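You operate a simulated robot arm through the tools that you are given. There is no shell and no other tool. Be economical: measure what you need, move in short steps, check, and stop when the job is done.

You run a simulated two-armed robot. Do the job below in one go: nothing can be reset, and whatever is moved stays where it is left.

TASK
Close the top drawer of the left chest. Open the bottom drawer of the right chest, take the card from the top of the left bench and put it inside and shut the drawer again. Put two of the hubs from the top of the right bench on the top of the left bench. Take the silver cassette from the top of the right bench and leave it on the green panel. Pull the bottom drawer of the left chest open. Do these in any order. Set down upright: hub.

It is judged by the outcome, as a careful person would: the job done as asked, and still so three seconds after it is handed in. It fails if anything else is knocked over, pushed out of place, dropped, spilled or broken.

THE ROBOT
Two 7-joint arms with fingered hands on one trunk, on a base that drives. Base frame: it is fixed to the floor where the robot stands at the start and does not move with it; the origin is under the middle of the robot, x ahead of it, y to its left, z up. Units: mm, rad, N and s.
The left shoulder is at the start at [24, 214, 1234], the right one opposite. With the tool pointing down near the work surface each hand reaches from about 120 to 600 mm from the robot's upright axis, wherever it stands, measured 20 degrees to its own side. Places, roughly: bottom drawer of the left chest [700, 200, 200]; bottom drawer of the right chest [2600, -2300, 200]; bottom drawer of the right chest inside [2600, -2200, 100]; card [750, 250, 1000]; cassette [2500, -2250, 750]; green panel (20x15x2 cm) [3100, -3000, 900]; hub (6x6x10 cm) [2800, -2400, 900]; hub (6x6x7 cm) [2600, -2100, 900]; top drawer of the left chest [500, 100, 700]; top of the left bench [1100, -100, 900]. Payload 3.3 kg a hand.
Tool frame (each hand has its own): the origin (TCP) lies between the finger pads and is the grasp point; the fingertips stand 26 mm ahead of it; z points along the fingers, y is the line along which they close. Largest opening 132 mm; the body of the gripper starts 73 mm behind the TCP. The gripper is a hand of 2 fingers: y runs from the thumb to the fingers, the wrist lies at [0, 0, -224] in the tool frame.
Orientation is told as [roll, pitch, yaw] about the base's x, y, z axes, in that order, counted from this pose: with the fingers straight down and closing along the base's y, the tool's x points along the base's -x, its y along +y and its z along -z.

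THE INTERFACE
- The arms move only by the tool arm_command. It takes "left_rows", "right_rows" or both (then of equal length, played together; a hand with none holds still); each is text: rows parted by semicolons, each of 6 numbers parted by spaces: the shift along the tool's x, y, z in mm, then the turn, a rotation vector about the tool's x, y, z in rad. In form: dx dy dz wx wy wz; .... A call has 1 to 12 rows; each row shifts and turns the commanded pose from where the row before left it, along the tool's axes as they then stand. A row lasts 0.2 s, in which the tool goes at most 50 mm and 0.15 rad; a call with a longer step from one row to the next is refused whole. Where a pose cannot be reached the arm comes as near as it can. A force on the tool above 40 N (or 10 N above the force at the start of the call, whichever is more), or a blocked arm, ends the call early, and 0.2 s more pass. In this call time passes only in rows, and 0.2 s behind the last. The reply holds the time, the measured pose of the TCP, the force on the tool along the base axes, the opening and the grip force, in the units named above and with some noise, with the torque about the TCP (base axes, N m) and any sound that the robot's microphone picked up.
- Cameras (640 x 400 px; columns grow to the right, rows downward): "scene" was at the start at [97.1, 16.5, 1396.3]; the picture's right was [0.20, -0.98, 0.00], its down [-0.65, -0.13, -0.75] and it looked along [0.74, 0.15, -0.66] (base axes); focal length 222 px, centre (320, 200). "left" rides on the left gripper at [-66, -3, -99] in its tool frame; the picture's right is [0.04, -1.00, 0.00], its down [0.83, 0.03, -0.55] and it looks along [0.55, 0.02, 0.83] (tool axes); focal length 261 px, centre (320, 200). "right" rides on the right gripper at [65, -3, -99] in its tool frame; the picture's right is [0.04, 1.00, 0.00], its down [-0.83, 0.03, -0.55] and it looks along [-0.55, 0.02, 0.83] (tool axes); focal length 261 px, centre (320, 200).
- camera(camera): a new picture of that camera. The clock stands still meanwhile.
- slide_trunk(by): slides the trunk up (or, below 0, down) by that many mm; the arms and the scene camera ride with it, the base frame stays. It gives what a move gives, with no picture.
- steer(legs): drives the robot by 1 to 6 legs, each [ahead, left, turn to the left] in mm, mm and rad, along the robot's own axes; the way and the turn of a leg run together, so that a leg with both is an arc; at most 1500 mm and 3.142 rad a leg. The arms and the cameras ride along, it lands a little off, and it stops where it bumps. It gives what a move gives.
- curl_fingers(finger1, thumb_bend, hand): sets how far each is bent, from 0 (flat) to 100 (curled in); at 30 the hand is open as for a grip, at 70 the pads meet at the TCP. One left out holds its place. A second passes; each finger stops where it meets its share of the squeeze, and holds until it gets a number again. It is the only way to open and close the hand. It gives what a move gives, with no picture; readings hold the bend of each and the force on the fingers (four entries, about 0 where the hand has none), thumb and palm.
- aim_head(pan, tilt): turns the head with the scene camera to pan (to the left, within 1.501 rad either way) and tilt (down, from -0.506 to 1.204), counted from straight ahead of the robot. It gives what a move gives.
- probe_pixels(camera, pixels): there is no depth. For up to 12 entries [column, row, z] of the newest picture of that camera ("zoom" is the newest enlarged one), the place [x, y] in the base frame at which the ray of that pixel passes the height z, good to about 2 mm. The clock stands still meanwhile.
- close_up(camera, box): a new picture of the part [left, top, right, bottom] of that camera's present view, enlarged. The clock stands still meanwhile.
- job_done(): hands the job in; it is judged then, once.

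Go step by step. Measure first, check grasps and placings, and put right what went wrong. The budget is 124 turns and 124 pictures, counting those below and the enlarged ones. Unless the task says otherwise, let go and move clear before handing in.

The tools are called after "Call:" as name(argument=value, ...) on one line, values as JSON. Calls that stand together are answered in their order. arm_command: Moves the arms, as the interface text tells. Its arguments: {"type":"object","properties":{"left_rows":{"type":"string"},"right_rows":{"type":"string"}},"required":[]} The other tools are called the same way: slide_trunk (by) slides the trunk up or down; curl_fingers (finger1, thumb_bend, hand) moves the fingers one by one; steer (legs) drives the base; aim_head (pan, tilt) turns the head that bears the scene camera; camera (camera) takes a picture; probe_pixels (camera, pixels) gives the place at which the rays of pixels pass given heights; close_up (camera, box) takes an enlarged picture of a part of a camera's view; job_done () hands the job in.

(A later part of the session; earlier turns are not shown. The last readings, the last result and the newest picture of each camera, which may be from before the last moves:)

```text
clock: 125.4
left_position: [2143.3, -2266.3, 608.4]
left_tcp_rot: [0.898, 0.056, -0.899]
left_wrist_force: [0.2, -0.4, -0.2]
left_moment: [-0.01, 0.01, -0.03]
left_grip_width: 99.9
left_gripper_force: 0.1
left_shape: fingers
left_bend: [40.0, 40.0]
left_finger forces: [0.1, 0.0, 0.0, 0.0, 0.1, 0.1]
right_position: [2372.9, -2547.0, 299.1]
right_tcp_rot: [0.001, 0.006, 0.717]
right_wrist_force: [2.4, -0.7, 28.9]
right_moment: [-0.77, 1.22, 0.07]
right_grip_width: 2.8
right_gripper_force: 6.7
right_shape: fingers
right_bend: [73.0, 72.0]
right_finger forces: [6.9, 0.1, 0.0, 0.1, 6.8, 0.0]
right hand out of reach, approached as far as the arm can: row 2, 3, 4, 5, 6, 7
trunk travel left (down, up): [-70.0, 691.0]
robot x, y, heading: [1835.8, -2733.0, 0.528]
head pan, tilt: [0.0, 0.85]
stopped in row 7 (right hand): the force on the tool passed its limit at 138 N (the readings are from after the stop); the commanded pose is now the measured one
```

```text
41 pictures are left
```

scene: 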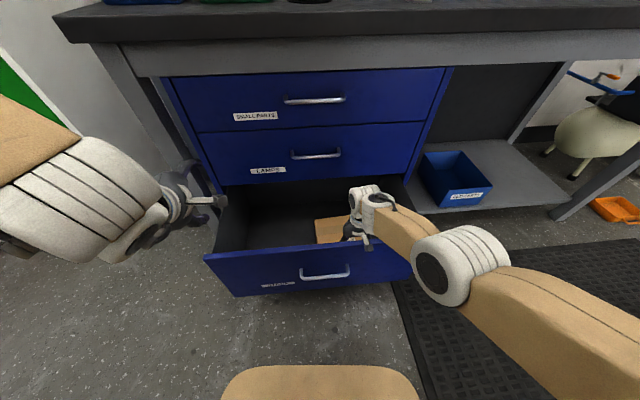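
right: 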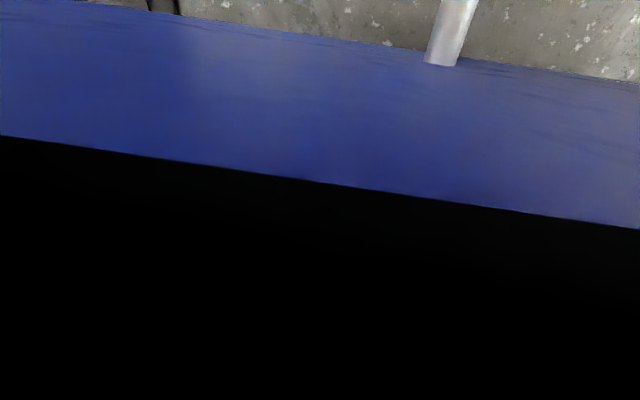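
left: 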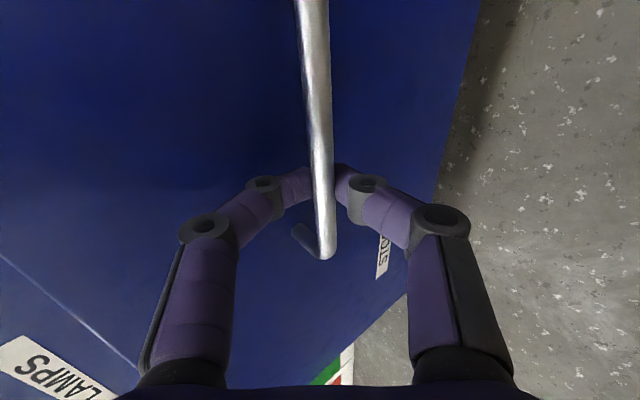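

The arm ran out of reach while lowering and swung back, its camera resting on the panel's top (z≈400). I'll lift again and stand closer before lowering.

Call:
arm_command(right_rows="0 0 -40 0 0 0; 0 0 -40 0 0 0; 0 0 -40 0 0 0; 0 0 -40 0 0 0; 0 0 -40 0 0 0")

Call:
steer(legs=[[90, 0, 0]])

Call:
camera(camera="scene")

Call:
camera(camera="right")

```text
clock: 126.6
left_position: [2144.9, -2265.7, 607.3]
left_tcp_rot: [0.897, 0.057, -0.899]
left_wrist_force: [0.0, -0.5, -0.4]
left_moment: [0.0, 0.03, -0.02]
left_grip_width: 100.0
left_gripper_force: 0.1
left_shape: fingers
left_bend: [40.0, 40.0]
left_finger forces: [0.1, 0.0, 0.1, 0.1, 0.0, 0.0]
right_position: [2373.4, -2546.7, 481.1]
right_tcp_rot: [0.001, 0.017, 0.716]
right_wrist_force: [0.1, -0.5, -0.9]
right_moment: [-0.03, 0.01, 0.01]
right_grip_width: 2.7
right_gripper_force: 5.8
right_shape: fingers
right_bend: [73.0, 72.0]
right_finger forces: [6.3, 0.1, 0.0, 0.1, 6.4, 0.0]
right hand out of reach, approached as far as the arm can: row 5
trunk travel left (down, up): [-70.0, 691.0]
robot x, y, heading: [1840.4, -2734.8, 0.532]
head pan, tilt: [0.0, 0.85]
```

```text
clock: 127.7
left_position: [2220.5, -2220.5, 606.6]
left_tcp_rot: [0.896, 0.058, -0.897]
left_wrist_force: [-0.7, 0.0, 0.6]
left_moment: [0.01, -0.01, -0.01]
left_grip_width: 100.1
left_gripper_force: 0.0
left_shape: fingers
left_bend: [40.0, 40.0]
left_finger forces: [0.1, 0.1, 0.1, 0.0, 0.0, 0.1]
right_position: [2451.9, -2501.4, 482.3]
right_tcp_rot: [0.001, 0.017, 0.716]
right_wrist_force: [0.8, 0.5, -2.5]
right_moment: [0.01, 0.01, 0.01]
right_grip_width: 2.9
right_gripper_force: 6.3
right_shape: fingers
right_bend: [73.0, 72.0]
right_finger forces: [6.3, 0.0, 0.0, 0.0, 6.3, 0.0]
trunk travel left (down, up): [-70.0, 691.0]
robot x, y, heading: [1918.1, -2689.8, 0.528]
head pan, tilt: [0.0, 0.85]
```

```text
40 pictures are left
```

scene: 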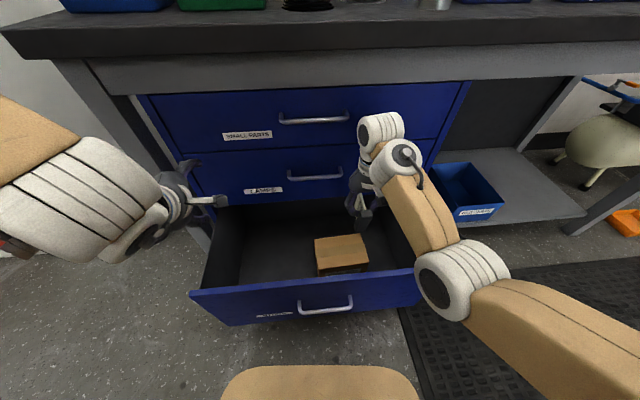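

```text
39 pictures are left
```

right: 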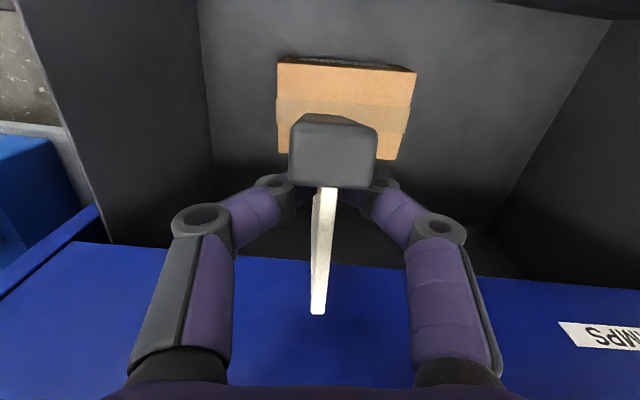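

The drawer has been drawn out further by that contact, and the card turned in the grip (holder now toward the robot), but it is still held. I'll measure the box and the panel to pick a free place behind the box.

Call:
probe_pixels(camera="scene", pixels=[[316, 239, 100], [316, 239, 180], [362, 234, 100], [362, 234, 180], [320, 271, 100], [368, 262, 180], [192, 292, 410], [420, 267, 410], [325, 308, 300]])

Call:
probe_pixels(camera="right", pixels=[[278, 64, 100], [278, 64, 180], [415, 75, 100], [415, 75, 180], [278, 152, 100], [278, 152, 180], [398, 160, 100], [398, 160, 180]])

Call:
close_up(camera="scene", box=[200, 130, 440, 290])

```text
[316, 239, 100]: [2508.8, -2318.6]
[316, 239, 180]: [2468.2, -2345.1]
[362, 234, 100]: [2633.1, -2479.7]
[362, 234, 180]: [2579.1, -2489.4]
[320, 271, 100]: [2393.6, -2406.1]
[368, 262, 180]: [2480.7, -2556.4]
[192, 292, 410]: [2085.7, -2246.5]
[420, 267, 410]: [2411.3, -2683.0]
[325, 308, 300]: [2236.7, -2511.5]
```

```text
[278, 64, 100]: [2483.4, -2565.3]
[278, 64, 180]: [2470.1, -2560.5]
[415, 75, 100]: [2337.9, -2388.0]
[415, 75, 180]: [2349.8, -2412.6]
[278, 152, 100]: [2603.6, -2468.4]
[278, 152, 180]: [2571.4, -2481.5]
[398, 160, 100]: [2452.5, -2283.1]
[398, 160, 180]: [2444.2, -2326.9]
```

```text
2.50 times, centred on (320, 210) of scene
```

zoom: 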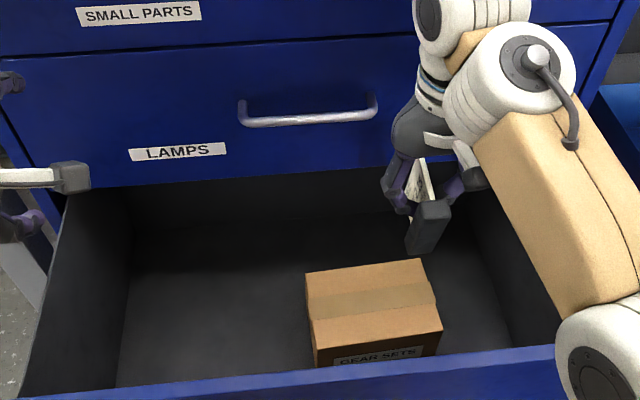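

The box's top is at z≈180, distance 496–614, t 3349–3528, just below the card; the drawer's left half is free. I'll shift left 120 mm by base and 90 mm by arm, and draw the hand in to distance ~475.

Call:
steer(legs=[[17, 122, 0]])

Call:
arm_command(right_rows="17 32 10 0 0 0; 17 32 10 0 0 0; 17 32 10 0 0 0")

Call:
camera(camera="scene")

```text
clock: 128.9
left_position: [2175.9, -2110.6, 606.1]
left_tcp_rot: [0.896, 0.059, -0.898]
left_wrist_force: [0.5, 0.0, 1.1]
left_moment: [-0.03, 0.01, 0.01]
left_grip_width: 100.0
left_gripper_force: 0.0
left_shape: fingers
left_bend: [40.0, 40.0]
left_finger forces: [0.0, 0.0, 0.0, 0.1, 0.0, 0.0]
right_position: [2407.1, -2389.6, 481.7]
right_tcp_rot: [0.001, 0.017, 0.716]
right_wrist_force: [-0.9, 0.1, -0.5]
right_moment: [0.01, -0.01, 0.01]
right_grip_width: 2.8
right_gripper_force: 6.6
right_shape: fingers
right_bend: [73.0, 72.0]
right_finger forces: [6.4, 0.1, 0.0, 0.0, 6.4, 0.1]
trunk travel left (down, up): [-70.0, 691.0]
robot x, y, heading: [1872.0, -2574.0, 0.534]
head pan, tilt: [0.0, 0.85]
```

```text
clock: 129.9
left_position: [2176.4, -2108.7, 606.7]
left_tcp_rot: [0.895, 0.057, -0.898]
left_wrist_force: [0.3, 0.6, -0.3]
left_moment: [0.0, -0.01, -0.02]
left_grip_width: 100.0
left_gripper_force: 0.2
left_shape: fingers
left_bend: [40.0, 40.0]
left_finger forces: [0.0, 0.1, 0.0, 0.1, 0.0, 0.0]
right_position: [2342.6, -2374.0, 443.4]
right_tcp_rot: [-0.055, 0.009, 0.662]
right_wrist_force: [-0.3, 0.7, -1.0]
right_moment: [0.02, 0.03, -0.01]
right_grip_width: 2.5
right_gripper_force: 6.5
right_shape: fingers
right_bend: [73.0, 72.0]
right_finger forces: [6.6, 0.1, 0.0, 0.0, 6.6, 0.0]
right hand out of reach, approached as far as the arm can: row 1
trunk travel left (down, up): [-70.0, 691.0]
robot x, y, heading: [1870.5, -2574.5, 0.528]
head pan, tilt: [0.0, 0.85]
stopped in row 3 (right hand): the arm was blocked; the commanded pose is now the measured one
```

```text
37 pictures are left
```

scene: 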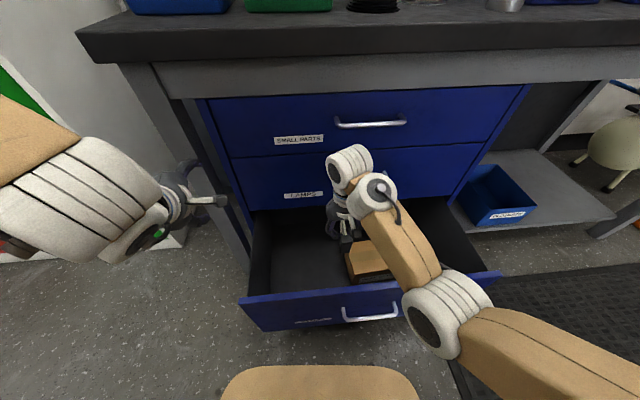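

The hand is at distance 492, t 3299. I'll shift 45 mm further left for room beside the box, then lower the trunk by 65 and the arm in steps.

Call:
steer(legs=[[0, 45, 0]])

Call:
slide_trunk(by=-65)

Call:
arm_command(right_rows="0 0 40 0 0 0; 0 0 40 0 0 0; 0 0 40 0 0 0; 0 0 30 0 0 0")

Call:
camera(camera="scene")

```text
clock: 130.8
left_position: [2153.2, -2070.2, 607.6]
left_tcp_rot: [0.897, 0.057, -0.899]
left_wrist_force: [-0.6, 0.8, 0.3]
left_moment: [-0.01, -0.03, 0.02]
left_grip_width: 100.2
left_gripper_force: 0.1
left_shape: fingers
left_bend: [40.0, 40.0]
left_finger forces: [0.0, 0.0, 0.1, 0.0, 0.0, 0.1]
right_position: [2318.5, -2335.7, 444.5]
right_tcp_rot: [-0.054, 0.009, 0.662]
right_wrist_force: [0.2, 0.4, -1.0]
right_moment: [0.01, -0.02, 0.02]
right_grip_width: 2.5
right_gripper_force: 6.8
right_shape: fingers
right_bend: [73.0, 72.0]
right_finger forces: [6.6, 0.1, 0.0, 0.0, 6.6, 0.0]
trunk travel left (down, up): [-70.0, 691.0]
robot x, y, heading: [1849.2, -2538.1, 0.532]
head pan, tilt: [0.0, 0.85]
```

```text
clock: 131.9
left_position: [2153.6, -2069.8, 541.8]
left_tcp_rot: [0.898, 0.058, -0.898]
left_wrist_force: [0.2, -0.7, 0.3]
left_moment: [-0.02, 0.01, -0.02]
left_grip_width: 100.2
left_gripper_force: 0.0
left_shape: fingers
left_bend: [40.0, 40.0]
left_finger forces: [0.0, 0.0, 0.0, 0.0, 0.0, 0.0]
right_position: [2308.7, -2341.3, 349.1]
right_tcp_rot: [-0.043, 0.078, 0.663]
right_wrist_force: [0.0, 0.2, -0.4]
right_moment: [-0.01, -0.01, -0.02]
right_grip_width: 2.9
right_gripper_force: 6.3
right_shape: fingers
right_bend: [73.0, 72.0]
right_finger forces: [6.6, 0.1, 0.0, 0.1, 6.7, 0.0]
trunk travel left (down, up): [-5.0, 756.0]
robot x, y, heading: [1843.8, -2535.4, 0.53]
head pan, tilt: [0.0, 0.85]
```

```text
clock: 132.9
left_position: [2152.6, -2069.4, 542.3]
left_tcp_rot: [0.895, 0.059, -0.9]
left_wrist_force: [-0.1, -0.6, -0.5]
left_moment: [-0.01, 0.04, 0.01]
left_grip_width: 100.1
left_gripper_force: 0.1
left_shape: fingers
left_bend: [40.0, 40.0]
left_finger forces: [0.0, 0.0, 0.0, 0.0, 0.0, 0.0]
right_position: [2302.8, -2353.7, 198.7]
right_tcp_rot: [-0.042, 0.079, 0.664]
right_wrist_force: [0.2, -0.1, 0.3]
right_moment: [-0.03, -0.01, -0.02]
right_grip_width: 2.5
right_gripper_force: 7.0
right_shape: fingers
right_bend: [73.0, 72.0]
right_finger forces: [6.7, 0.0, 0.1, 0.1, 6.6, 0.0]
trunk travel left (down, up): [-5.0, 756.0]
robot x, y, heading: [1847.8, -2536.6, 0.529]
head pan, tilt: [0.0, 0.85]
```

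```text
36 pictures are left
```

scene: 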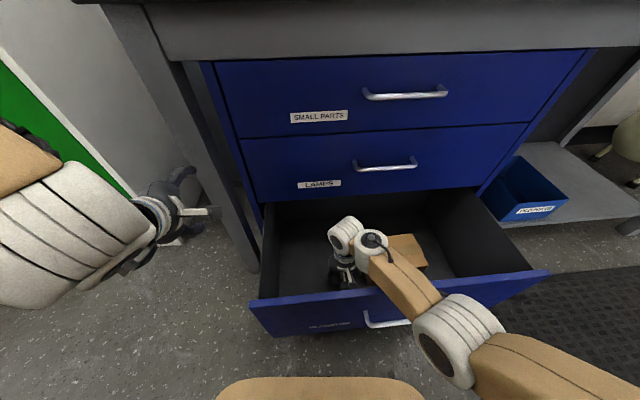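

The hand is inside the drawer, left of the box, at z 199. I'll go down in small steps until contact.

Call:
arm_command(right_rows="0 0 12 0 0 0; 0 0 12 0 0 0; 0 0 10 0 0 0; 0 0 8 0 0 0; 0 0 8 0 0 0; 0 0 8 0 0 0")

Call:
camera(camera="right")

```text
clock: 134.3
left_position: [2154.1, -2069.9, 542.7]
left_tcp_rot: [0.896, 0.057, -0.899]
left_wrist_force: [0.3, -0.4, 0.0]
left_moment: [0.01, -0.01, -0.01]
left_grip_width: 100.3
left_gripper_force: 0.1
left_shape: fingers
left_bend: [40.0, 40.0]
left_finger forces: [0.0, 0.1, 0.0, 0.1, 0.0, 0.0]
right_position: [2295.2, -2362.4, 147.6]
right_tcp_rot: [-0.044, 0.078, 0.665]
right_wrist_force: [0.0, -0.6, 16.2]
right_moment: [-0.05, 0.08, -0.01]
right_grip_width: 1.7
right_gripper_force: 10.8
right_shape: fingers
right_bend: [74.0, 73.0]
right_finger forces: [11.1, 0.0, 0.1, 0.0, 11.0, 0.0]
right hand out of reach, approached as far as the arm can: row 6
trunk travel left (down, up): [-5.0, 756.0]
robot x, y, heading: [1846.8, -2539.4, 0.532]
head pan, tilt: [0.0, 0.85]
```

```text
35 pictures are left
```

right: 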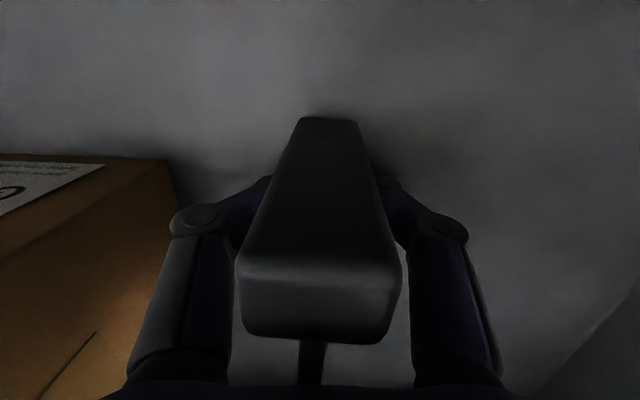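

The card touched the drawer floor (16 N at z 148). I'll open the fingers gently and lift straight out with arm and trunk.

Call:
curl_fingers(hand="right", finger1=48, thumb_bend=48)

Call:
arm_command(right_rows="0 0 -40 0 0 0; 0 0 -40 0 0 0; 0 0 -40 0 0 0; 0 0 -40 0 0 0; 0 0 -40 0 0 0")

Call:
slide_trunk(by=200)

Call:
camera(camera="scene")

```text
clock: 134.8
left_position: [2153.3, -2070.7, 542.5]
left_tcp_rot: [0.897, 0.057, -0.899]
left_wrist_force: [0.7, 0.5, -0.5]
left_moment: [0.01, 0.02, -0.02]
left_grip_width: 100.1
left_gripper_force: 0.1
left_shape: fingers
left_bend: [40.0, 40.0]
left_finger forces: [0.0, 0.0, 0.0, 0.0, 0.0, 0.1]
right_position: [2299.2, -2356.8, 150.6]
right_tcp_rot: [-0.041, 0.064, 0.665]
right_wrist_force: [3.4, -1.7, 25.2]
right_moment: [0.35, 0.16, -0.06]
right_grip_width: 51.1
right_gripper_force: 12.3
right_shape: fingers
right_bend: [65.0, 48.0]
right_finger forces: [25.1, 0.0, 0.0, 0.0, 0.0, 0.1]
trunk travel left (down, up): [-5.0, 756.0]
robot x, y, heading: [1844.3, -2537.6, 0.529]
head pan, tilt: [0.0, 0.85]
stopped (right hand): the force on the tool passed its limit at 41 N (the readings are from after the stop); the commanded pose is now the measured one
```

```text
clock: 136.2
left_position: [2153.7, -2070.1, 540.4]
left_tcp_rot: [0.896, 0.056, -0.898]
left_wrist_force: [-0.4, 0.8, -0.8]
left_moment: [0.0, -0.01, 0.01]
left_grip_width: 100.1
left_gripper_force: 0.0
left_shape: fingers
left_bend: [40.0, 40.0]
left_finger forces: [0.0, 0.0, 0.0, 0.1, 0.1, 0.0]
right_position: [2333.0, -2368.0, 326.8]
right_tcp_rot: [-0.105, 0.079, 0.616]
right_wrist_force: [-0.1, -0.3, -0.8]
right_moment: [-0.01, -0.01, 0.04]
right_grip_width: 72.8
right_gripper_force: 0.2
right_shape: fingers
right_bend: [48.0, 48.0]
right_finger forces: [0.0, 0.0, 0.0, 0.1, 0.0, 0.0]
right hand out of reach, approached as far as the arm can: row 5
trunk travel left (down, up): [-5.0, 756.0]
robot x, y, heading: [1846.1, -2534.4, 0.528]
head pan, tilt: [0.0, 0.85]
stopped in row 5 (right hand): the arm was blocked; the commanded pose is now the measured one
```

```text
clock: 138.4
left_position: [2153.5, -2069.7, 741.3]
left_tcp_rot: [0.895, 0.057, -0.898]
left_wrist_force: [-0.3, -0.3, 0.6]
left_moment: [-0.01, 0.01, -0.01]
left_grip_width: 100.2
left_gripper_force: 0.1
left_shape: fingers
left_bend: [40.0, 40.0]
left_finger forces: [0.0, 0.0, 0.0, 0.0, 0.1, 0.0]
right_position: [2331.3, -2365.7, 527.4]
right_tcp_rot: [-0.1, 0.081, 0.62]
right_wrist_force: [0.0, -0.7, -0.1]
right_moment: [-0.01, -0.02, -0.03]
right_grip_width: 72.9
right_gripper_force: 0.0
right_shape: fingers
right_bend: [48.0, 48.0]
right_finger forces: [0.0, 0.0, 0.0, 0.0, 0.0, 0.0]
trunk travel left (down, up): [-205.0, 556.0]
robot x, y, heading: [1851.6, -2533.8, 0.526]
head pan, tilt: [0.0, 0.85]
```

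```text
34 pictures are left
```

scene: 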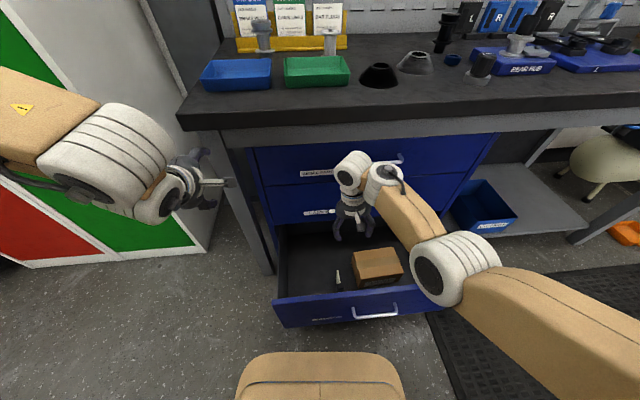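

The card now stands inside the drawer, left of the box (339,280). I'll back off to clear the front, close the right fingers, and tilt that hand forward to push the drawer shut.

Call:
steer(legs=[[-300, -140, 0.1]])

Call:
curl_fingers(hand="right", finger1=66, thumb_bend=66)

Call:
arm_command(right_rows="0 0 0 0 -0.14 0; 0 0 0 0 -0.14 0; 0 0 0 0 -0.14 0; 0 0 0 0 -0.14 0; 0 0 0 0 -0.14 0")

Call:
slide_trunk(by=-130)

```text
clock: 140.6
left_position: [1931.7, -2320.1, 743.8]
left_tcp_rot: [0.896, 0.057, -0.796]
left_wrist_force: [0.1, -0.4, 0.4]
left_moment: [-0.02, 0.0, -0.01]
left_grip_width: 100.2
left_gripper_force: 0.1
left_shape: fingers
left_bend: [40.0, 40.0]
left_finger forces: [0.0, 0.0, 0.0, 0.0, 0.0, 0.0]
right_position: [2138.7, -2596.6, 527.2]
right_tcp_rot: [-0.102, 0.082, 0.724]
right_wrist_force: [-0.2, 0.4, 1.5]
right_moment: [0.0, -0.03, -0.01]
right_grip_width: 73.1
right_gripper_force: 0.0
right_shape: fingers
right_bend: [48.0, 48.0]
right_finger forces: [0.0, 0.1, 0.1, 0.1, 0.0, 0.0]
trunk travel left (down, up): [-205.0, 556.0]
robot x, y, heading: [1673.3, -2818.6, 0.635]
head pan, tilt: [0.0, 0.85]
```

```text
clock: 141.6
left_position: [1927.3, -2329.0, 747.8]
left_tcp_rot: [0.897, 0.032, -0.8]
left_wrist_force: [0.0, 0.0, -0.2]
left_moment: [0.03, -0.02, -0.01]
left_grip_width: 100.6
left_gripper_force: 0.1
left_shape: fingers
left_bend: [40.0, 40.0]
left_finger forces: [0.0, 0.0, 0.0, 0.0, 0.0, 0.0]
right_position: [2134.9, -2599.2, 532.0]
right_tcp_rot: [-0.105, 0.066, 0.721]
right_wrist_force: [-0.4, -0.9, 0.0]
right_moment: [0.01, -0.04, -0.01]
right_grip_width: 14.4
right_gripper_force: 0.0
right_shape: fingers
right_bend: [66.0, 66.0]
right_finger forces: [0.1, 0.1, 0.0, 0.0, 0.0, 0.1]
trunk travel left (down, up): [-205.0, 556.0]
robot x, y, heading: [1668.3, -2819.9, 0.636]
head pan, tilt: [0.0, 0.85]
```

```text
clock: 142.8
left_position: [1925.9, -2328.8, 746.6]
left_tcp_rot: [0.899, 0.033, -0.799]
left_wrist_force: [0.2, 1.2, -0.3]
left_moment: [-0.01, -0.01, -0.04]
left_grip_width: 100.5
left_gripper_force: 0.1
left_shape: fingers
left_bend: [40.0, 40.0]
left_finger forces: [0.0, 0.1, 0.1, 0.1, 0.0, 0.0]
right_position: [2134.0, -2600.4, 533.1]
right_tcp_rot: [-0.126, -0.63, 0.802]
right_wrist_force: [-0.1, -0.6, 0.7]
right_moment: [0.0, 0.03, 0.01]
right_grip_width: 14.2
right_gripper_force: 0.0
right_shape: fingers
right_bend: [66.0, 66.0]
right_finger forces: [0.0, 0.0, 0.0, 0.0, 0.0, 0.0]
trunk travel left (down, up): [-205.0, 556.0]
robot x, y, heading: [1673.3, -2819.2, 0.633]
head pan, tilt: [0.0, 0.85]
```

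```text
clock: 144.3
left_position: [1923.3, -2324.0, 620.2]
left_tcp_rot: [0.912, 0.055, -0.793]
left_wrist_force: [-0.4, 0.0, 0.1]
left_moment: [0.01, 0.03, 0.02]
left_grip_width: 100.5
left_gripper_force: 0.1
left_shape: fingers
left_bend: [40.0, 40.0]
left_finger forces: [0.0, 0.1, 0.0, 0.0, 0.0, 0.0]
right_position: [2133.1, -2600.3, 405.5]
right_tcp_rot: [-0.127, -0.632, 0.804]
right_wrist_force: [-0.3, 0.0, -0.8]
right_moment: [-0.05, -0.03, 0.0]
right_grip_width: 14.3
right_gripper_force: 0.0
right_shape: fingers
right_bend: [66.0, 66.0]
right_finger forces: [0.1, 0.1, 0.0, 0.1, 0.0, 0.0]
trunk travel left (down, up): [-75.0, 686.0]
robot x, y, heading: [1672.7, -2819.8, 0.633]
head pan, tilt: [0.0, 0.85]
```

The right hand is lined up with the handle's middle (t 3358). I'll lower it to z≈360, stretch it 60 mm forward so the left hand stays clear, and drive ahead.

Call:
arm_command(right_rows="13 0 18 0 0 0; 13 0 18 0 0 0; -24 0 17.7 0 0 0; -24 0 17.7 0 0 0")

Call:
steer(legs=[[150, 0, 0], [100, 0, 0]])

Call:
camera(camera="scene")

```text
clock: 145.3
left_position: [1925.3, -2324.5, 621.0]
left_tcp_rot: [0.911, 0.056, -0.795]
left_wrist_force: [0.0, 0.6, 0.1]
left_moment: [0.02, 0.03, 0.01]
left_grip_width: 100.6
left_gripper_force: 0.1
left_shape: fingers
left_bend: [40.0, 40.0]
left_finger forces: [0.0, 0.0, 0.0, 0.0, 0.0, 0.0]
right_position: [2181.4, -2564.9, 358.4]
right_tcp_rot: [-0.126, -0.628, 0.802]
right_wrist_force: [0.4, -0.7, 0.1]
right_moment: [0.05, 0.03, -0.01]
right_grip_width: 14.4
right_gripper_force: 0.1
right_shape: fingers
right_bend: [66.0, 66.0]
right_finger forces: [0.1, 0.0, 0.0, 0.0, 0.0, 0.0]
trunk travel left (down, up): [-75.0, 686.0]
robot x, y, heading: [1671.2, -2817.2, 0.635]
head pan, tilt: [0.0, 0.85]
```

```text
clock: 147.4
left_position: [2121.3, -2178.5, 618.9]
left_tcp_rot: [0.911, 0.055, -0.795]
left_wrist_force: [-0.3, -0.5, -0.4]
left_moment: [0.02, -0.02, 0.03]
left_grip_width: 100.5
left_gripper_force: 0.1
left_shape: fingers
left_bend: [40.0, 40.0]
left_finger forces: [0.0, 0.0, 0.1, 0.0, 0.0, 0.0]
right_position: [2380.8, -2418.1, 358.9]
right_tcp_rot: [-0.128, -0.631, 0.805]
right_wrist_force: [-0.1, 0.3, -0.1]
right_moment: [0.0, -0.03, 0.0]
right_grip_width: 13.7
right_gripper_force: 0.0
right_shape: fingers
right_bend: [66.0, 66.0]
right_finger forces: [0.1, 0.1, 0.0, 0.1, 0.1, 0.0]
trunk travel left (down, up): [-75.0, 686.0]
robot x, y, heading: [1871.0, -2671.7, 0.633]
head pan, tilt: [0.0, 0.85]
```

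```text
33 pictures are left
```

scene: 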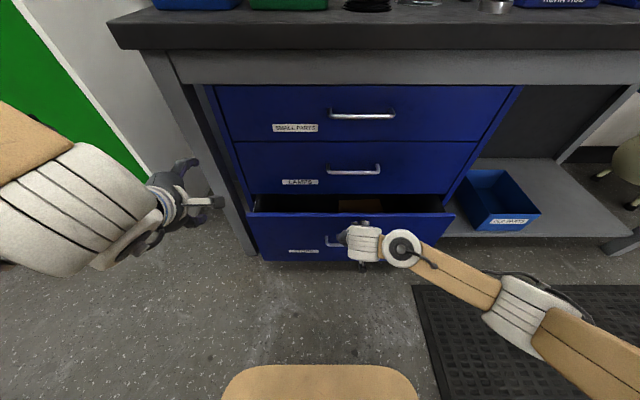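

The drawer is sliding shut (≈105 mm left). I'll drive on 85 mm, then finish with short pushes.

Call:
steer(legs=[[85, 0, 0]])

Call:
steer(legs=[[40, 0, 0]])

Call:
camera(camera="scene")

```text
clock: 148.5
left_position: [2189.9, -2129.2, 618.5]
left_tcp_rot: [0.909, 0.056, -0.794]
left_wrist_force: [0.1, -0.1, 0.3]
left_moment: [-0.03, 0.0, 0.04]
left_grip_width: 100.2
left_gripper_force: 0.0
left_shape: fingers
left_bend: [40.0, 40.0]
left_finger forces: [0.1, 0.1, 0.0, 0.0, 0.0, 0.1]
right_position: [2449.7, -2367.0, 359.0]
right_tcp_rot: [-0.128, -0.63, 0.805]
right_wrist_force: [-0.5, -0.6, 0.3]
right_moment: [-0.02, 0.01, -0.01]
right_grip_width: 14.0
right_gripper_force: 0.0
right_shape: fingers
right_bend: [66.0, 66.0]
right_finger forces: [0.0, 0.1, 0.1, 0.1, 0.0, 0.0]
trunk travel left (down, up): [-75.0, 686.0]
robot x, y, heading: [1940.7, -2620.3, 0.638]
head pan, tilt: [0.0, 0.85]
```

```text
clock: 149.4
left_position: [2207.5, -2115.5, 619.0]
left_tcp_rot: [0.909, 0.056, -0.794]
left_wrist_force: [-0.6, -0.2, 0.7]
left_moment: [-0.01, -0.02, 0.0]
left_grip_width: 100.4
left_gripper_force: 0.1
left_shape: fingers
left_bend: [40.0, 40.0]
left_finger forces: [0.0, 0.0, 0.0, 0.0, 0.0, 0.0]
right_position: [2460.9, -2358.1, 351.4]
right_tcp_rot: [-0.141, -0.614, 0.822]
right_wrist_force: [-5.8, -1.8, 1.0]
right_moment: [0.0, 0.08, -0.02]
right_grip_width: 9.0
right_gripper_force: 2.9
right_shape: fingers
right_bend: [66.0, 68.0]
right_finger forces: [0.1, 0.0, 0.0, 0.0, 6.2, 0.0]
trunk travel left (down, up): [-75.0, 686.0]
robot x, y, heading: [1957.2, -2604.3, 0.635]
head pan, tilt: [0.0, 0.85]
stopped in leg 1: the force on the tool passed its limit at 76 N (the readings are from after the stop); the commanded pose is now the measured one
```

```text
32 pictures are left
```

scene: 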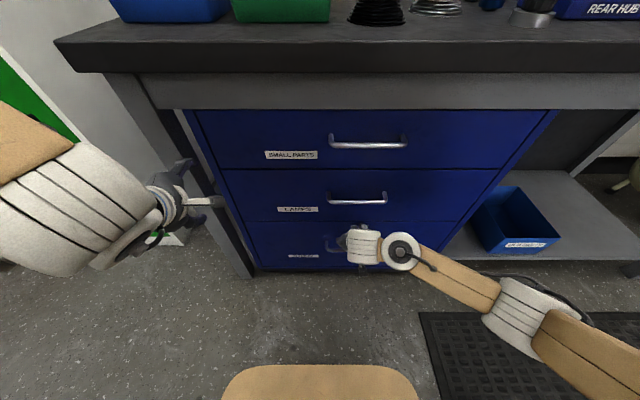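

The bottom drawer is flush and the push met a hard stop at the fingertips. I'll back off, raise the trunk, and straighten both hands for work on the bench top.

Call:
steer(legs=[[-260, 0, 0]])

Call:
slide_trunk(by=400)

Call:
arm_command(left_rows="0 0 0 0.13 0 0; 0 0 0 0.13 0 0; 0 0 0 0.13 0 0; 0 0 0 0.13 0 0; 0 0 0 0.13 0 0; 0 0 0 0 0 -0.145; 0 0 0 0 0 -0.145; 0 0 0 0 0 -0.145; 0 0 0 0 0 -0.145; 0 0 0 0 0 -0.145; 0 0 0 0 0 -0.145", right_rows="0 0 0 0 0.125 0; 0 0 0 0 0.125 0; 0 0 0 0 0.125 0; 0 0 0 0 0.125 0; 0 0 0 0 0.125 0; 0 0 -40 0 0 0; 0 0 -40 0 0 0; 0 0 -40 0 0 0; 0 0 -40 0 0 0; 0 0 -40 0 0 0; 0 0 -40 0 0 0")

Call:
slide_trunk(by=200)

Call:
camera(camera="scene")

```text
clock: 151.2
left_position: [1993.6, -2271.0, 619.7]
left_tcp_rot: [0.913, 0.054, -0.79]
left_wrist_force: [0.1, -0.2, 0.7]
left_moment: [-0.02, -0.01, 0.0]
left_grip_width: 100.5
left_gripper_force: 0.0
left_shape: fingers
left_bend: [40.0, 40.0]
left_finger forces: [0.0, 0.0, 0.0, 0.1, 0.1, 0.0]
right_position: [2249.7, -2512.0, 352.0]
right_tcp_rot: [-0.144, -0.613, 0.825]
right_wrist_force: [0.5, 0.3, -0.1]
right_moment: [-0.01, -0.01, 0.01]
right_grip_width: 13.7
right_gripper_force: 0.0
right_shape: fingers
right_bend: [66.0, 66.0]
right_finger forces: [0.1, 0.0, 0.1, 0.1, 0.1, 0.0]
trunk travel left (down, up): [-75.0, 686.0]
robot x, y, heading: [1748.5, -2764.4, 0.643]
head pan, tilt: [0.0, 0.85]
```

```text
clock: 155.1
left_position: [1993.8, -2270.7, 1017.6]
left_tcp_rot: [0.909, 0.056, -0.789]
left_wrist_force: [-0.5, 0.0, 0.1]
left_moment: [0.02, 0.01, 0.01]
left_grip_width: 100.6
left_gripper_force: 0.0
left_shape: fingers
left_bend: [40.0, 40.0]
left_finger forces: [0.0, 0.0, 0.1, 0.0, 0.0, 0.0]
right_position: [2249.8, -2512.4, 751.4]
right_tcp_rot: [-0.143, -0.613, 0.827]
right_wrist_force: [-0.2, -0.2, 0.2]
right_moment: [0.0, 0.02, 0.03]
right_grip_width: 13.5
right_gripper_force: 0.0
right_shape: fingers
right_bend: [66.0, 66.0]
right_finger forces: [0.0, 0.1, 0.1, 0.1, 0.0, 0.0]
trunk travel left (down, up): [-475.0, 286.0]
robot x, y, heading: [1744.8, -2763.4, 0.64]
head pan, tilt: [0.0, 0.85]
```

```text
clock: 157.5
left_position: [1986.4, -2327.3, 1011.4]
left_tcp_rot: [0.212, -0.163, 0.058]
left_wrist_force: [-1.3, -0.2, 0.1]
left_moment: [-0.02, -0.01, 0.02]
left_grip_width: 100.2
left_gripper_force: 0.1
left_shape: fingers
left_bend: [40.0, 40.0]
left_finger forces: [0.0, 0.1, 0.0, 0.1, 0.0, 0.0]
left hand out of reach, approached as far as the arm can: row 3, 4, 5
right_position: [2207.6, -2514.9, 979.6]
right_tcp_rot: [-0.119, -0.178, 0.77]
right_wrist_force: [-0.1, -0.7, -0.8]
right_moment: [-0.02, -0.02, 0.04]
right_grip_width: 13.9
right_gripper_force: 0.0
right_shape: fingers
right_bend: [66.0, 66.0]
right_finger forces: [0.1, 0.1, 0.0, 0.0, 0.1, 0.0]
right hand out of reach, approached as far as the arm can: row 4, 5, 10, 11
trunk travel left (down, up): [-475.0, 286.0]
robot x, y, heading: [1746.4, -2762.1, 0.636]
head pan, tilt: [0.0, 0.85]
```

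```text
clock: 159.8
left_position: [1991.5, -2315.5, 1167.0]
left_tcp_rot: [0.202, -0.154, 0.058]
left_wrist_force: [-0.1, -0.4, -0.1]
left_moment: [0.0, -0.01, -0.01]
left_grip_width: 100.3
left_gripper_force: 0.0
left_shape: fingers
left_bend: [40.0, 40.0]
left_finger forces: [0.0, 0.0, 0.1, 0.0, 0.0, 0.1]
right_position: [2213.1, -2504.0, 1136.0]
right_tcp_rot: [-0.118, -0.169, 0.777]
right_wrist_force: [-0.2, 0.6, 0.4]
right_moment: [0.03, 0.02, 0.03]
right_grip_width: 14.0
right_gripper_force: 0.1
right_shape: fingers
right_bend: [66.0, 66.0]
right_finger forces: [0.1, 0.0, 0.1, 0.1, 0.0, 0.0]
trunk travel left (down, up): [-639.0, 121.0]
robot x, y, heading: [1749.4, -2761.7, 0.647]
head pan, tilt: [0.0, 0.85]
stopped: the arm was blocked; the commanded pose is now the measured one
```

```text
31 pictures are left
```

scene: 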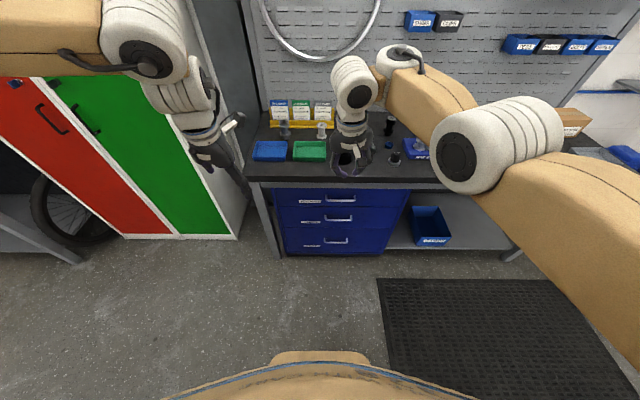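

The chest is closed and both hands are above bench height. I'll level both hands, move the right one aside, open it, and then view the bench top.

Call:
arm_command(left_rows="0 0 0 0.04 0.031 -0.116; 0 0 0 0.04 0.031 -0.116; 0 0 0 0.04 0.031 -0.116; 0 0 0 0.04 0.031 -0.116; 0 0 0 0.04 0.031 -0.116", right_rows="0 0 0 -0.059 0.085 0.071; 0 0 0 -0.059 0.085 0.071; 0 -40 0 0 0 0; 0 -40 0 0 0 0; 0 -40 0 0 0 0")

Call:
curl_fingers(hand="right", finger1=30, thumb_bend=30)

Call:
aim_head(pan=-0.25, tilt=0.6)

Call:
camera(camera="scene")

Call:
close_up(camera="scene", box=[280, 130, 600, 260])

```text
clock: 161.1
left_position: [1991.4, -2313.9, 1166.0]
left_tcp_rot: [-0.063, -0.034, 0.653]
left_wrist_force: [-0.6, 0.7, -0.3]
left_moment: [-0.05, 0.01, 0.0]
left_grip_width: 100.2
left_gripper_force: 0.1
left_shape: fingers
left_bend: [40.0, 40.0]
left_finger forces: [0.1, 0.0, 0.0, 0.0, 0.0, 0.1]
right_position: [2288.9, -2582.5, 1142.5]
right_tcp_rot: [0.012, -0.003, 0.625]
right_wrist_force: [0.5, -0.7, -0.4]
right_moment: [0.01, -0.02, -0.01]
right_grip_width: 13.7
right_gripper_force: 0.0
right_shape: fingers
right_bend: [66.0, 66.0]
right_finger forces: [0.1, 0.0, 0.1, 0.1, 0.0, 0.0]
right hand out of reach, approached as far as the arm can: row 5
trunk travel left (down, up): [-639.0, 121.0]
robot x, y, heading: [1747.5, -2761.9, 0.642]
head pan, tilt: [0.0, 0.85]
```

```text
clock: 162.1
left_position: [1992.1, -2316.0, 1165.9]
left_tcp_rot: [-0.064, -0.037, 0.651]
left_wrist_force: [0.3, -0.1, 0.0]
left_moment: [-0.01, -0.01, 0.0]
left_grip_width: 100.1
left_gripper_force: 0.1
left_shape: fingers
left_bend: [40.0, 40.0]
left_finger forces: [0.1, 0.0, 0.1, 0.0, 0.0, 0.0]
right_position: [2289.8, -2583.2, 1144.1]
right_tcp_rot: [0.013, -0.002, 0.625]
right_wrist_force: [0.7, 1.0, -0.5]
right_moment: [0.0, -0.02, -0.02]
right_grip_width: 132.8
right_gripper_force: 0.1
right_shape: fingers
right_bend: [30.0, 30.0]
right_finger forces: [0.0, 0.0, 0.0, 0.0, 0.0, 0.0]
trunk travel left (down, up): [-639.0, 121.0]
robot x, y, heading: [1748.3, -2762.4, 0.641]
head pan, tilt: [0.0, 0.85]
```

```text
clock: 162.8
left_position: [1991.5, -2314.7, 1166.3]
left_tcp_rot: [-0.063, -0.036, 0.651]
left_wrist_force: [0.4, 0.2, -0.8]
left_moment: [-0.02, -0.01, 0.0]
left_grip_width: 100.3
left_gripper_force: 0.1
left_shape: fingers
left_bend: [40.0, 40.0]
left_finger forces: [0.0, 0.0, 0.0, 0.0, 0.0, 0.0]
right_position: [2288.7, -2582.7, 1142.9]
right_tcp_rot: [0.012, -0.004, 0.624]
right_wrist_force: [-0.3, -0.1, 0.1]
right_moment: [0.03, 0.0, 0.01]
right_grip_width: 133.1
right_gripper_force: 0.1
right_shape: fingers
right_bend: [30.0, 30.0]
right_finger forces: [0.0, 0.0, 0.1, 0.0, 0.1, 0.0]
trunk travel left (down, up): [-639.0, 121.0]
robot x, y, heading: [1744.0, -2761.4, 0.638]
head pan, tilt: [-0.25, 0.6]
```

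```text
30 pictures are left
```

scene: 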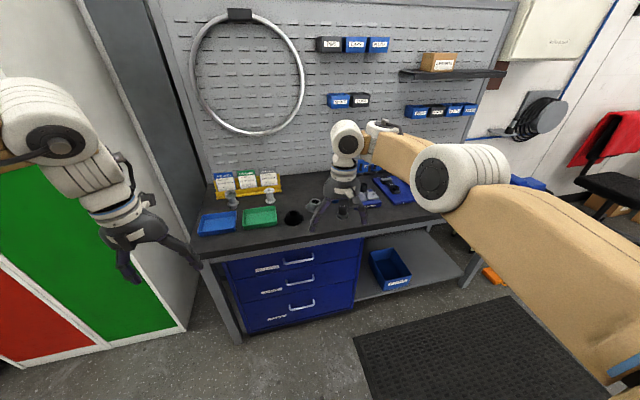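

```text
2.00 times, centred on (440, 195) of scene
```

zoom: 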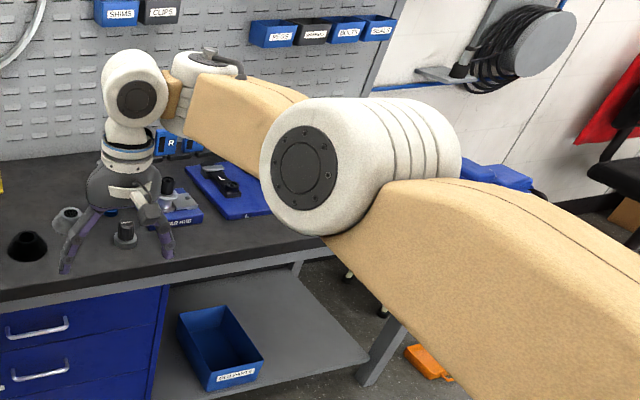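

The two silver hubs stand at the bench's back-left (scene (232,200) and (268,193)), and the silver cassette is near (313,204) by the right hand. I'll take an enlarged look there for probing.

Call:
close_up(camera="scene", box=[190, 160, 350, 260])

Call:
camera(camera="right")

```text
4.00 times, centred on (270, 210) of scene
```

zoom: 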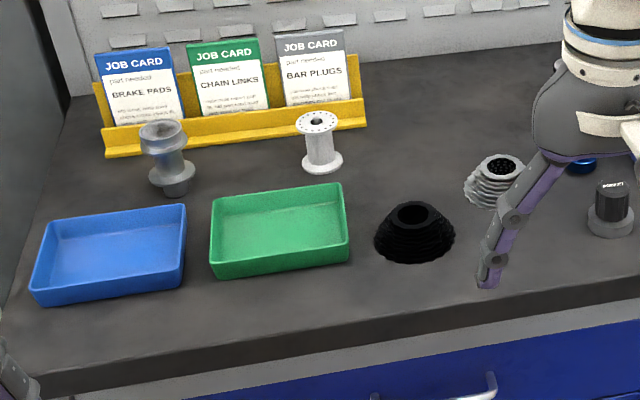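

```text
27 pictures are left
```

right: 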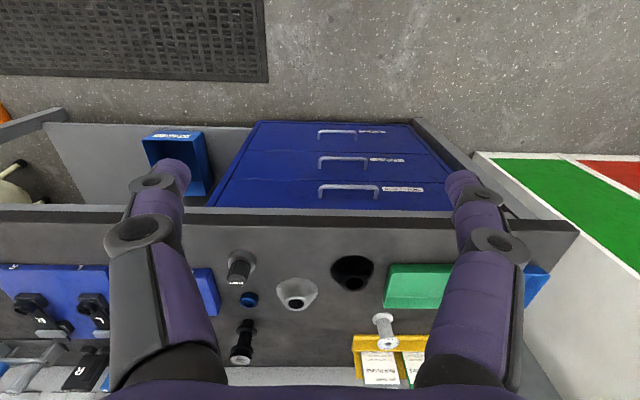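

The right view shows the silver cassette at (296,293) and the steel, silver and black hubs. I'll probe the cassette and the hubs in both views.

Call:
probe_pixels(camera="zoom", pixels=[[463, 192, 866], [500, 163, 900], [500, 163, 930], [488, 210, 866], [321, 171, 866], [317, 118, 940], [317, 118, 965], [172, 192, 866], [158, 131, 940], [158, 131, 965]])

Call:
probe_pixels(camera="right", pixels=[[276, 288, 866], [318, 290, 866], [297, 279, 866], [295, 304, 900], [295, 304, 930], [381, 317, 866], [387, 343, 940], [387, 343, 965], [278, 300, 880], [314, 302, 880]])

Call:
close_up(camera="right", box=[210, 230, 450, 380])

```text
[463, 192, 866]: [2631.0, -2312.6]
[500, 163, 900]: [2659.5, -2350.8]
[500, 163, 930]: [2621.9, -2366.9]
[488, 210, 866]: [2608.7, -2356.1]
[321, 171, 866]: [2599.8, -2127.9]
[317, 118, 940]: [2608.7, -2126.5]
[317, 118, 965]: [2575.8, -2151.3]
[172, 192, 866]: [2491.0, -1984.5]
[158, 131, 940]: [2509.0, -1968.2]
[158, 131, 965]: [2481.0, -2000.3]
```

```text
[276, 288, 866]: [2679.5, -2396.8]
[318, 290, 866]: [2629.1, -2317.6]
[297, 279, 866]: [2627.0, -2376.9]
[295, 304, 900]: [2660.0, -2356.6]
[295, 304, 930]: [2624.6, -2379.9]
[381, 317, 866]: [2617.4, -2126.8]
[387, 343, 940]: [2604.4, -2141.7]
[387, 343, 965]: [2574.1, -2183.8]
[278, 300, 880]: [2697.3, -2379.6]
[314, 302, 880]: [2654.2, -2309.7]
```

```text
2.67 times, centred on (330, 305) of right
```

zoom: 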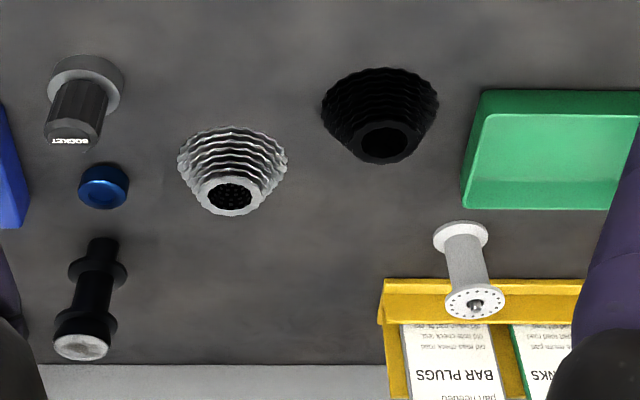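

The cassette's centre is about (2658,-2353), base Ø≈97 mm, top z≈900. I'll drive the base in so the right hand hangs above it, lowering the trunk 110 mm.

Call:
steer(legs=[[434, -32, 0]])

Call:
slide_trunk(by=-110)

Call:
camera(camera="right")

```text
clock: 165.5
left_position: [2364.4, -2081.9, 1175.5]
left_tcp_rot: [-0.058, -0.045, 0.654]
left_wrist_force: [-0.6, 1.2, 0.6]
left_moment: [-0.01, 0.04, 0.02]
left_grip_width: 100.4
left_gripper_force: 0.1
left_shape: fingers
left_bend: [40.0, 40.0]
left_finger forces: [0.1, 0.0, 0.0, 0.0, 0.0, 0.0]
right_position: [2662.6, -2349.6, 1151.4]
right_tcp_rot: [0.018, -0.015, 0.63]
right_wrist_force: [-0.3, 0.7, 0.4]
right_moment: [-0.02, 0.0, 0.04]
right_grip_width: 132.7
right_gripper_force: 0.0
right_shape: fingers
right_bend: [30.0, 30.0]
right_finger forces: [0.0, 0.0, 0.1, 0.0, 0.1, 0.1]
trunk travel left (down, up): [-639.0, 121.0]
robot x, y, heading: [2128.3, -2517.3, 0.642]
head pan, tilt: [-0.25, 0.6]
```

```text
clock: 167.0
left_position: [2362.9, -2081.9, 1064.9]
left_tcp_rot: [-0.059, -0.045, 0.655]
left_wrist_force: [0.6, -0.1, -0.1]
left_moment: [0.04, 0.03, 0.0]
left_grip_width: 100.5
left_gripper_force: 0.1
left_shape: fingers
left_bend: [40.0, 40.0]
left_finger forces: [0.1, 0.1, 0.0, 0.0, 0.0, 0.0]
right_position: [2661.8, -2349.6, 1041.0]
right_tcp_rot: [0.019, -0.015, 0.627]
right_wrist_force: [-1.2, 0.4, -0.5]
right_moment: [0.02, 0.05, -0.01]
right_grip_width: 132.8
right_gripper_force: 0.0
right_shape: fingers
right_bend: [30.0, 30.0]
right_finger forces: [0.0, 0.1, 0.1, 0.0, 0.0, 0.0]
trunk travel left (down, up): [-529.0, 231.0]
robot x, y, heading: [2127.9, -2519.6, 0.641]
head pan, tilt: [-0.25, 0.6]
```

```text
25 pictures are left
```

right: 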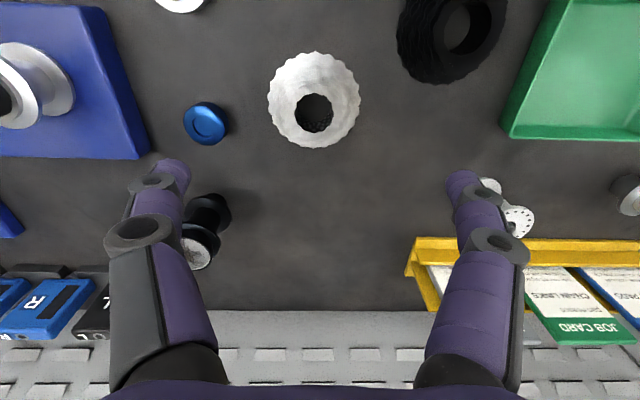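

The cassette is below at (313,100), but the black cassette is close on the left, so I'll turn the right hand ~1.4 rad to close fore-and-aft. First I'll probe its outline.

Call:
probe_pixels(camera="right", pixels=[[267, 100, 872], [360, 98, 872], [313, 52, 872], [313, 147, 872], [313, 112, 900]])

Call:
steer(legs=[[35, 0, 0]])

Call:
arm_command(right_rows="4 0 0 0 0 -0.14; 4 0 0 0 0 -0.14; 4 0 0 0 0 -0.14; 4 0 0 0 0 -0.14; 0 0 0 0 0 -0.14; 0 0 0 0 0 -0.14; 0 0 0 0 0 -0.14; 0 0 0 0 0 -0.14; 0 0 0 0 0 -0.14; 0 0 0 0 0 -0.14")

```text
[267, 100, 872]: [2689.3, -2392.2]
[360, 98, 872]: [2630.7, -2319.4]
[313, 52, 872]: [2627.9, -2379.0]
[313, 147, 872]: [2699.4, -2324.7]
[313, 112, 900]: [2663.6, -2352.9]
```

```text
clock: 167.8
left_position: [2392.5, -2059.2, 1064.8]
left_tcp_rot: [-0.058, -0.045, 0.656]
left_wrist_force: [-0.4, -0.1, -0.6]
left_moment: [-0.01, 0.02, 0.0]
left_grip_width: 100.3
left_gripper_force: 0.1
left_shape: fingers
left_bend: [40.0, 40.0]
left_finger forces: [0.0, 0.0, 0.1, 0.1, 0.0, 0.0]
right_position: [2690.8, -2328.5, 1039.6]
right_tcp_rot: [0.018, -0.011, 0.629]
right_wrist_force: [0.1, 0.2, -0.2]
right_moment: [-0.06, 0.01, -0.01]
right_grip_width: 132.9
right_gripper_force: 0.0
right_shape: fingers
right_bend: [30.0, 30.0]
right_finger forces: [0.1, 0.1, 0.1, 0.1, 0.0, 0.0]
trunk travel left (down, up): [-529.0, 231.0]
robot x, y, heading: [2155.6, -2499.7, 0.642]
head pan, tilt: [-0.25, 0.6]
```

```text
clock: 170.0
left_position: [2390.7, -2061.5, 1065.5]
left_tcp_rot: [-0.058, -0.048, 0.654]
left_wrist_force: [0.4, 0.5, 0.3]
left_moment: [0.0, 0.02, 0.0]
left_grip_width: 100.1
left_gripper_force: 0.1
left_shape: fingers
left_bend: [40.0, 40.0]
left_finger forces: [0.1, 0.0, 0.0, 0.0, 0.0, 0.0]
right_position: [2682.8, -2335.9, 1041.2]
right_tcp_rot: [-0.011, -0.018, 2.032]
right_wrist_force: [-0.4, -0.5, 0.1]
right_moment: [0.01, 0.0, 0.01]
right_grip_width: 133.1
right_gripper_force: 0.0
right_shape: fingers
right_bend: [30.0, 30.0]
right_finger forces: [0.0, 0.1, 0.1, 0.1, 0.1, 0.1]
right hand out of reach, approached as far as the arm can: row 4
trunk travel left (down, up): [-529.0, 231.0]
robot x, y, heading: [2151.6, -2499.4, 0.643]
head pan, tilt: [-0.25, 0.6]
```

Centre confirmed at (2662,-2354). I'll shift (6.9, 26.7) in tool axes, lower to TCP z≈899 and close.

Call:
arm_command(right_rows="6.9 26.7 0 0 0 0; 0 0 40 0 0 0; 0 0 40 0 0 0; 0 0 40 0 0 0; 0 0 20 0 0 0")

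Call:
camera(camera="right")

```text
clock: 171.2
left_position: [2390.8, -2060.7, 1065.1]
left_tcp_rot: [-0.058, -0.049, 0.655]
left_wrist_force: [-0.2, 0.3, 0.2]
left_moment: [0.03, -0.02, -0.01]
left_grip_width: 100.5
left_gripper_force: 0.0
left_shape: fingers
left_bend: [40.0, 40.0]
left_finger forces: [0.0, 0.1, 0.0, 0.1, 0.0, 0.0]
right_position: [2685.2, -2334.2, 900.4]
right_tcp_rot: [-0.011, -0.021, 2.028]
right_wrist_force: [-0.6, 1.0, 0.6]
right_moment: [0.01, -0.03, -0.03]
right_grip_width: 133.3
right_gripper_force: 0.0
right_shape: fingers
right_bend: [30.0, 30.0]
right_finger forces: [0.1, 0.1, 0.0, 0.0, 0.0, 0.0]
right hand out of reach, approached as far as the arm can: row 1
trunk travel left (down, up): [-529.0, 231.0]
robot x, y, heading: [2152.4, -2499.7, 0.644]
head pan, tilt: [-0.25, 0.6]
```

```text
24 pictures are left
```

right: 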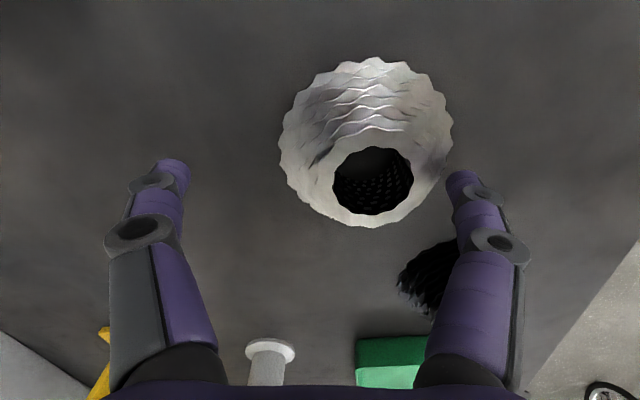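

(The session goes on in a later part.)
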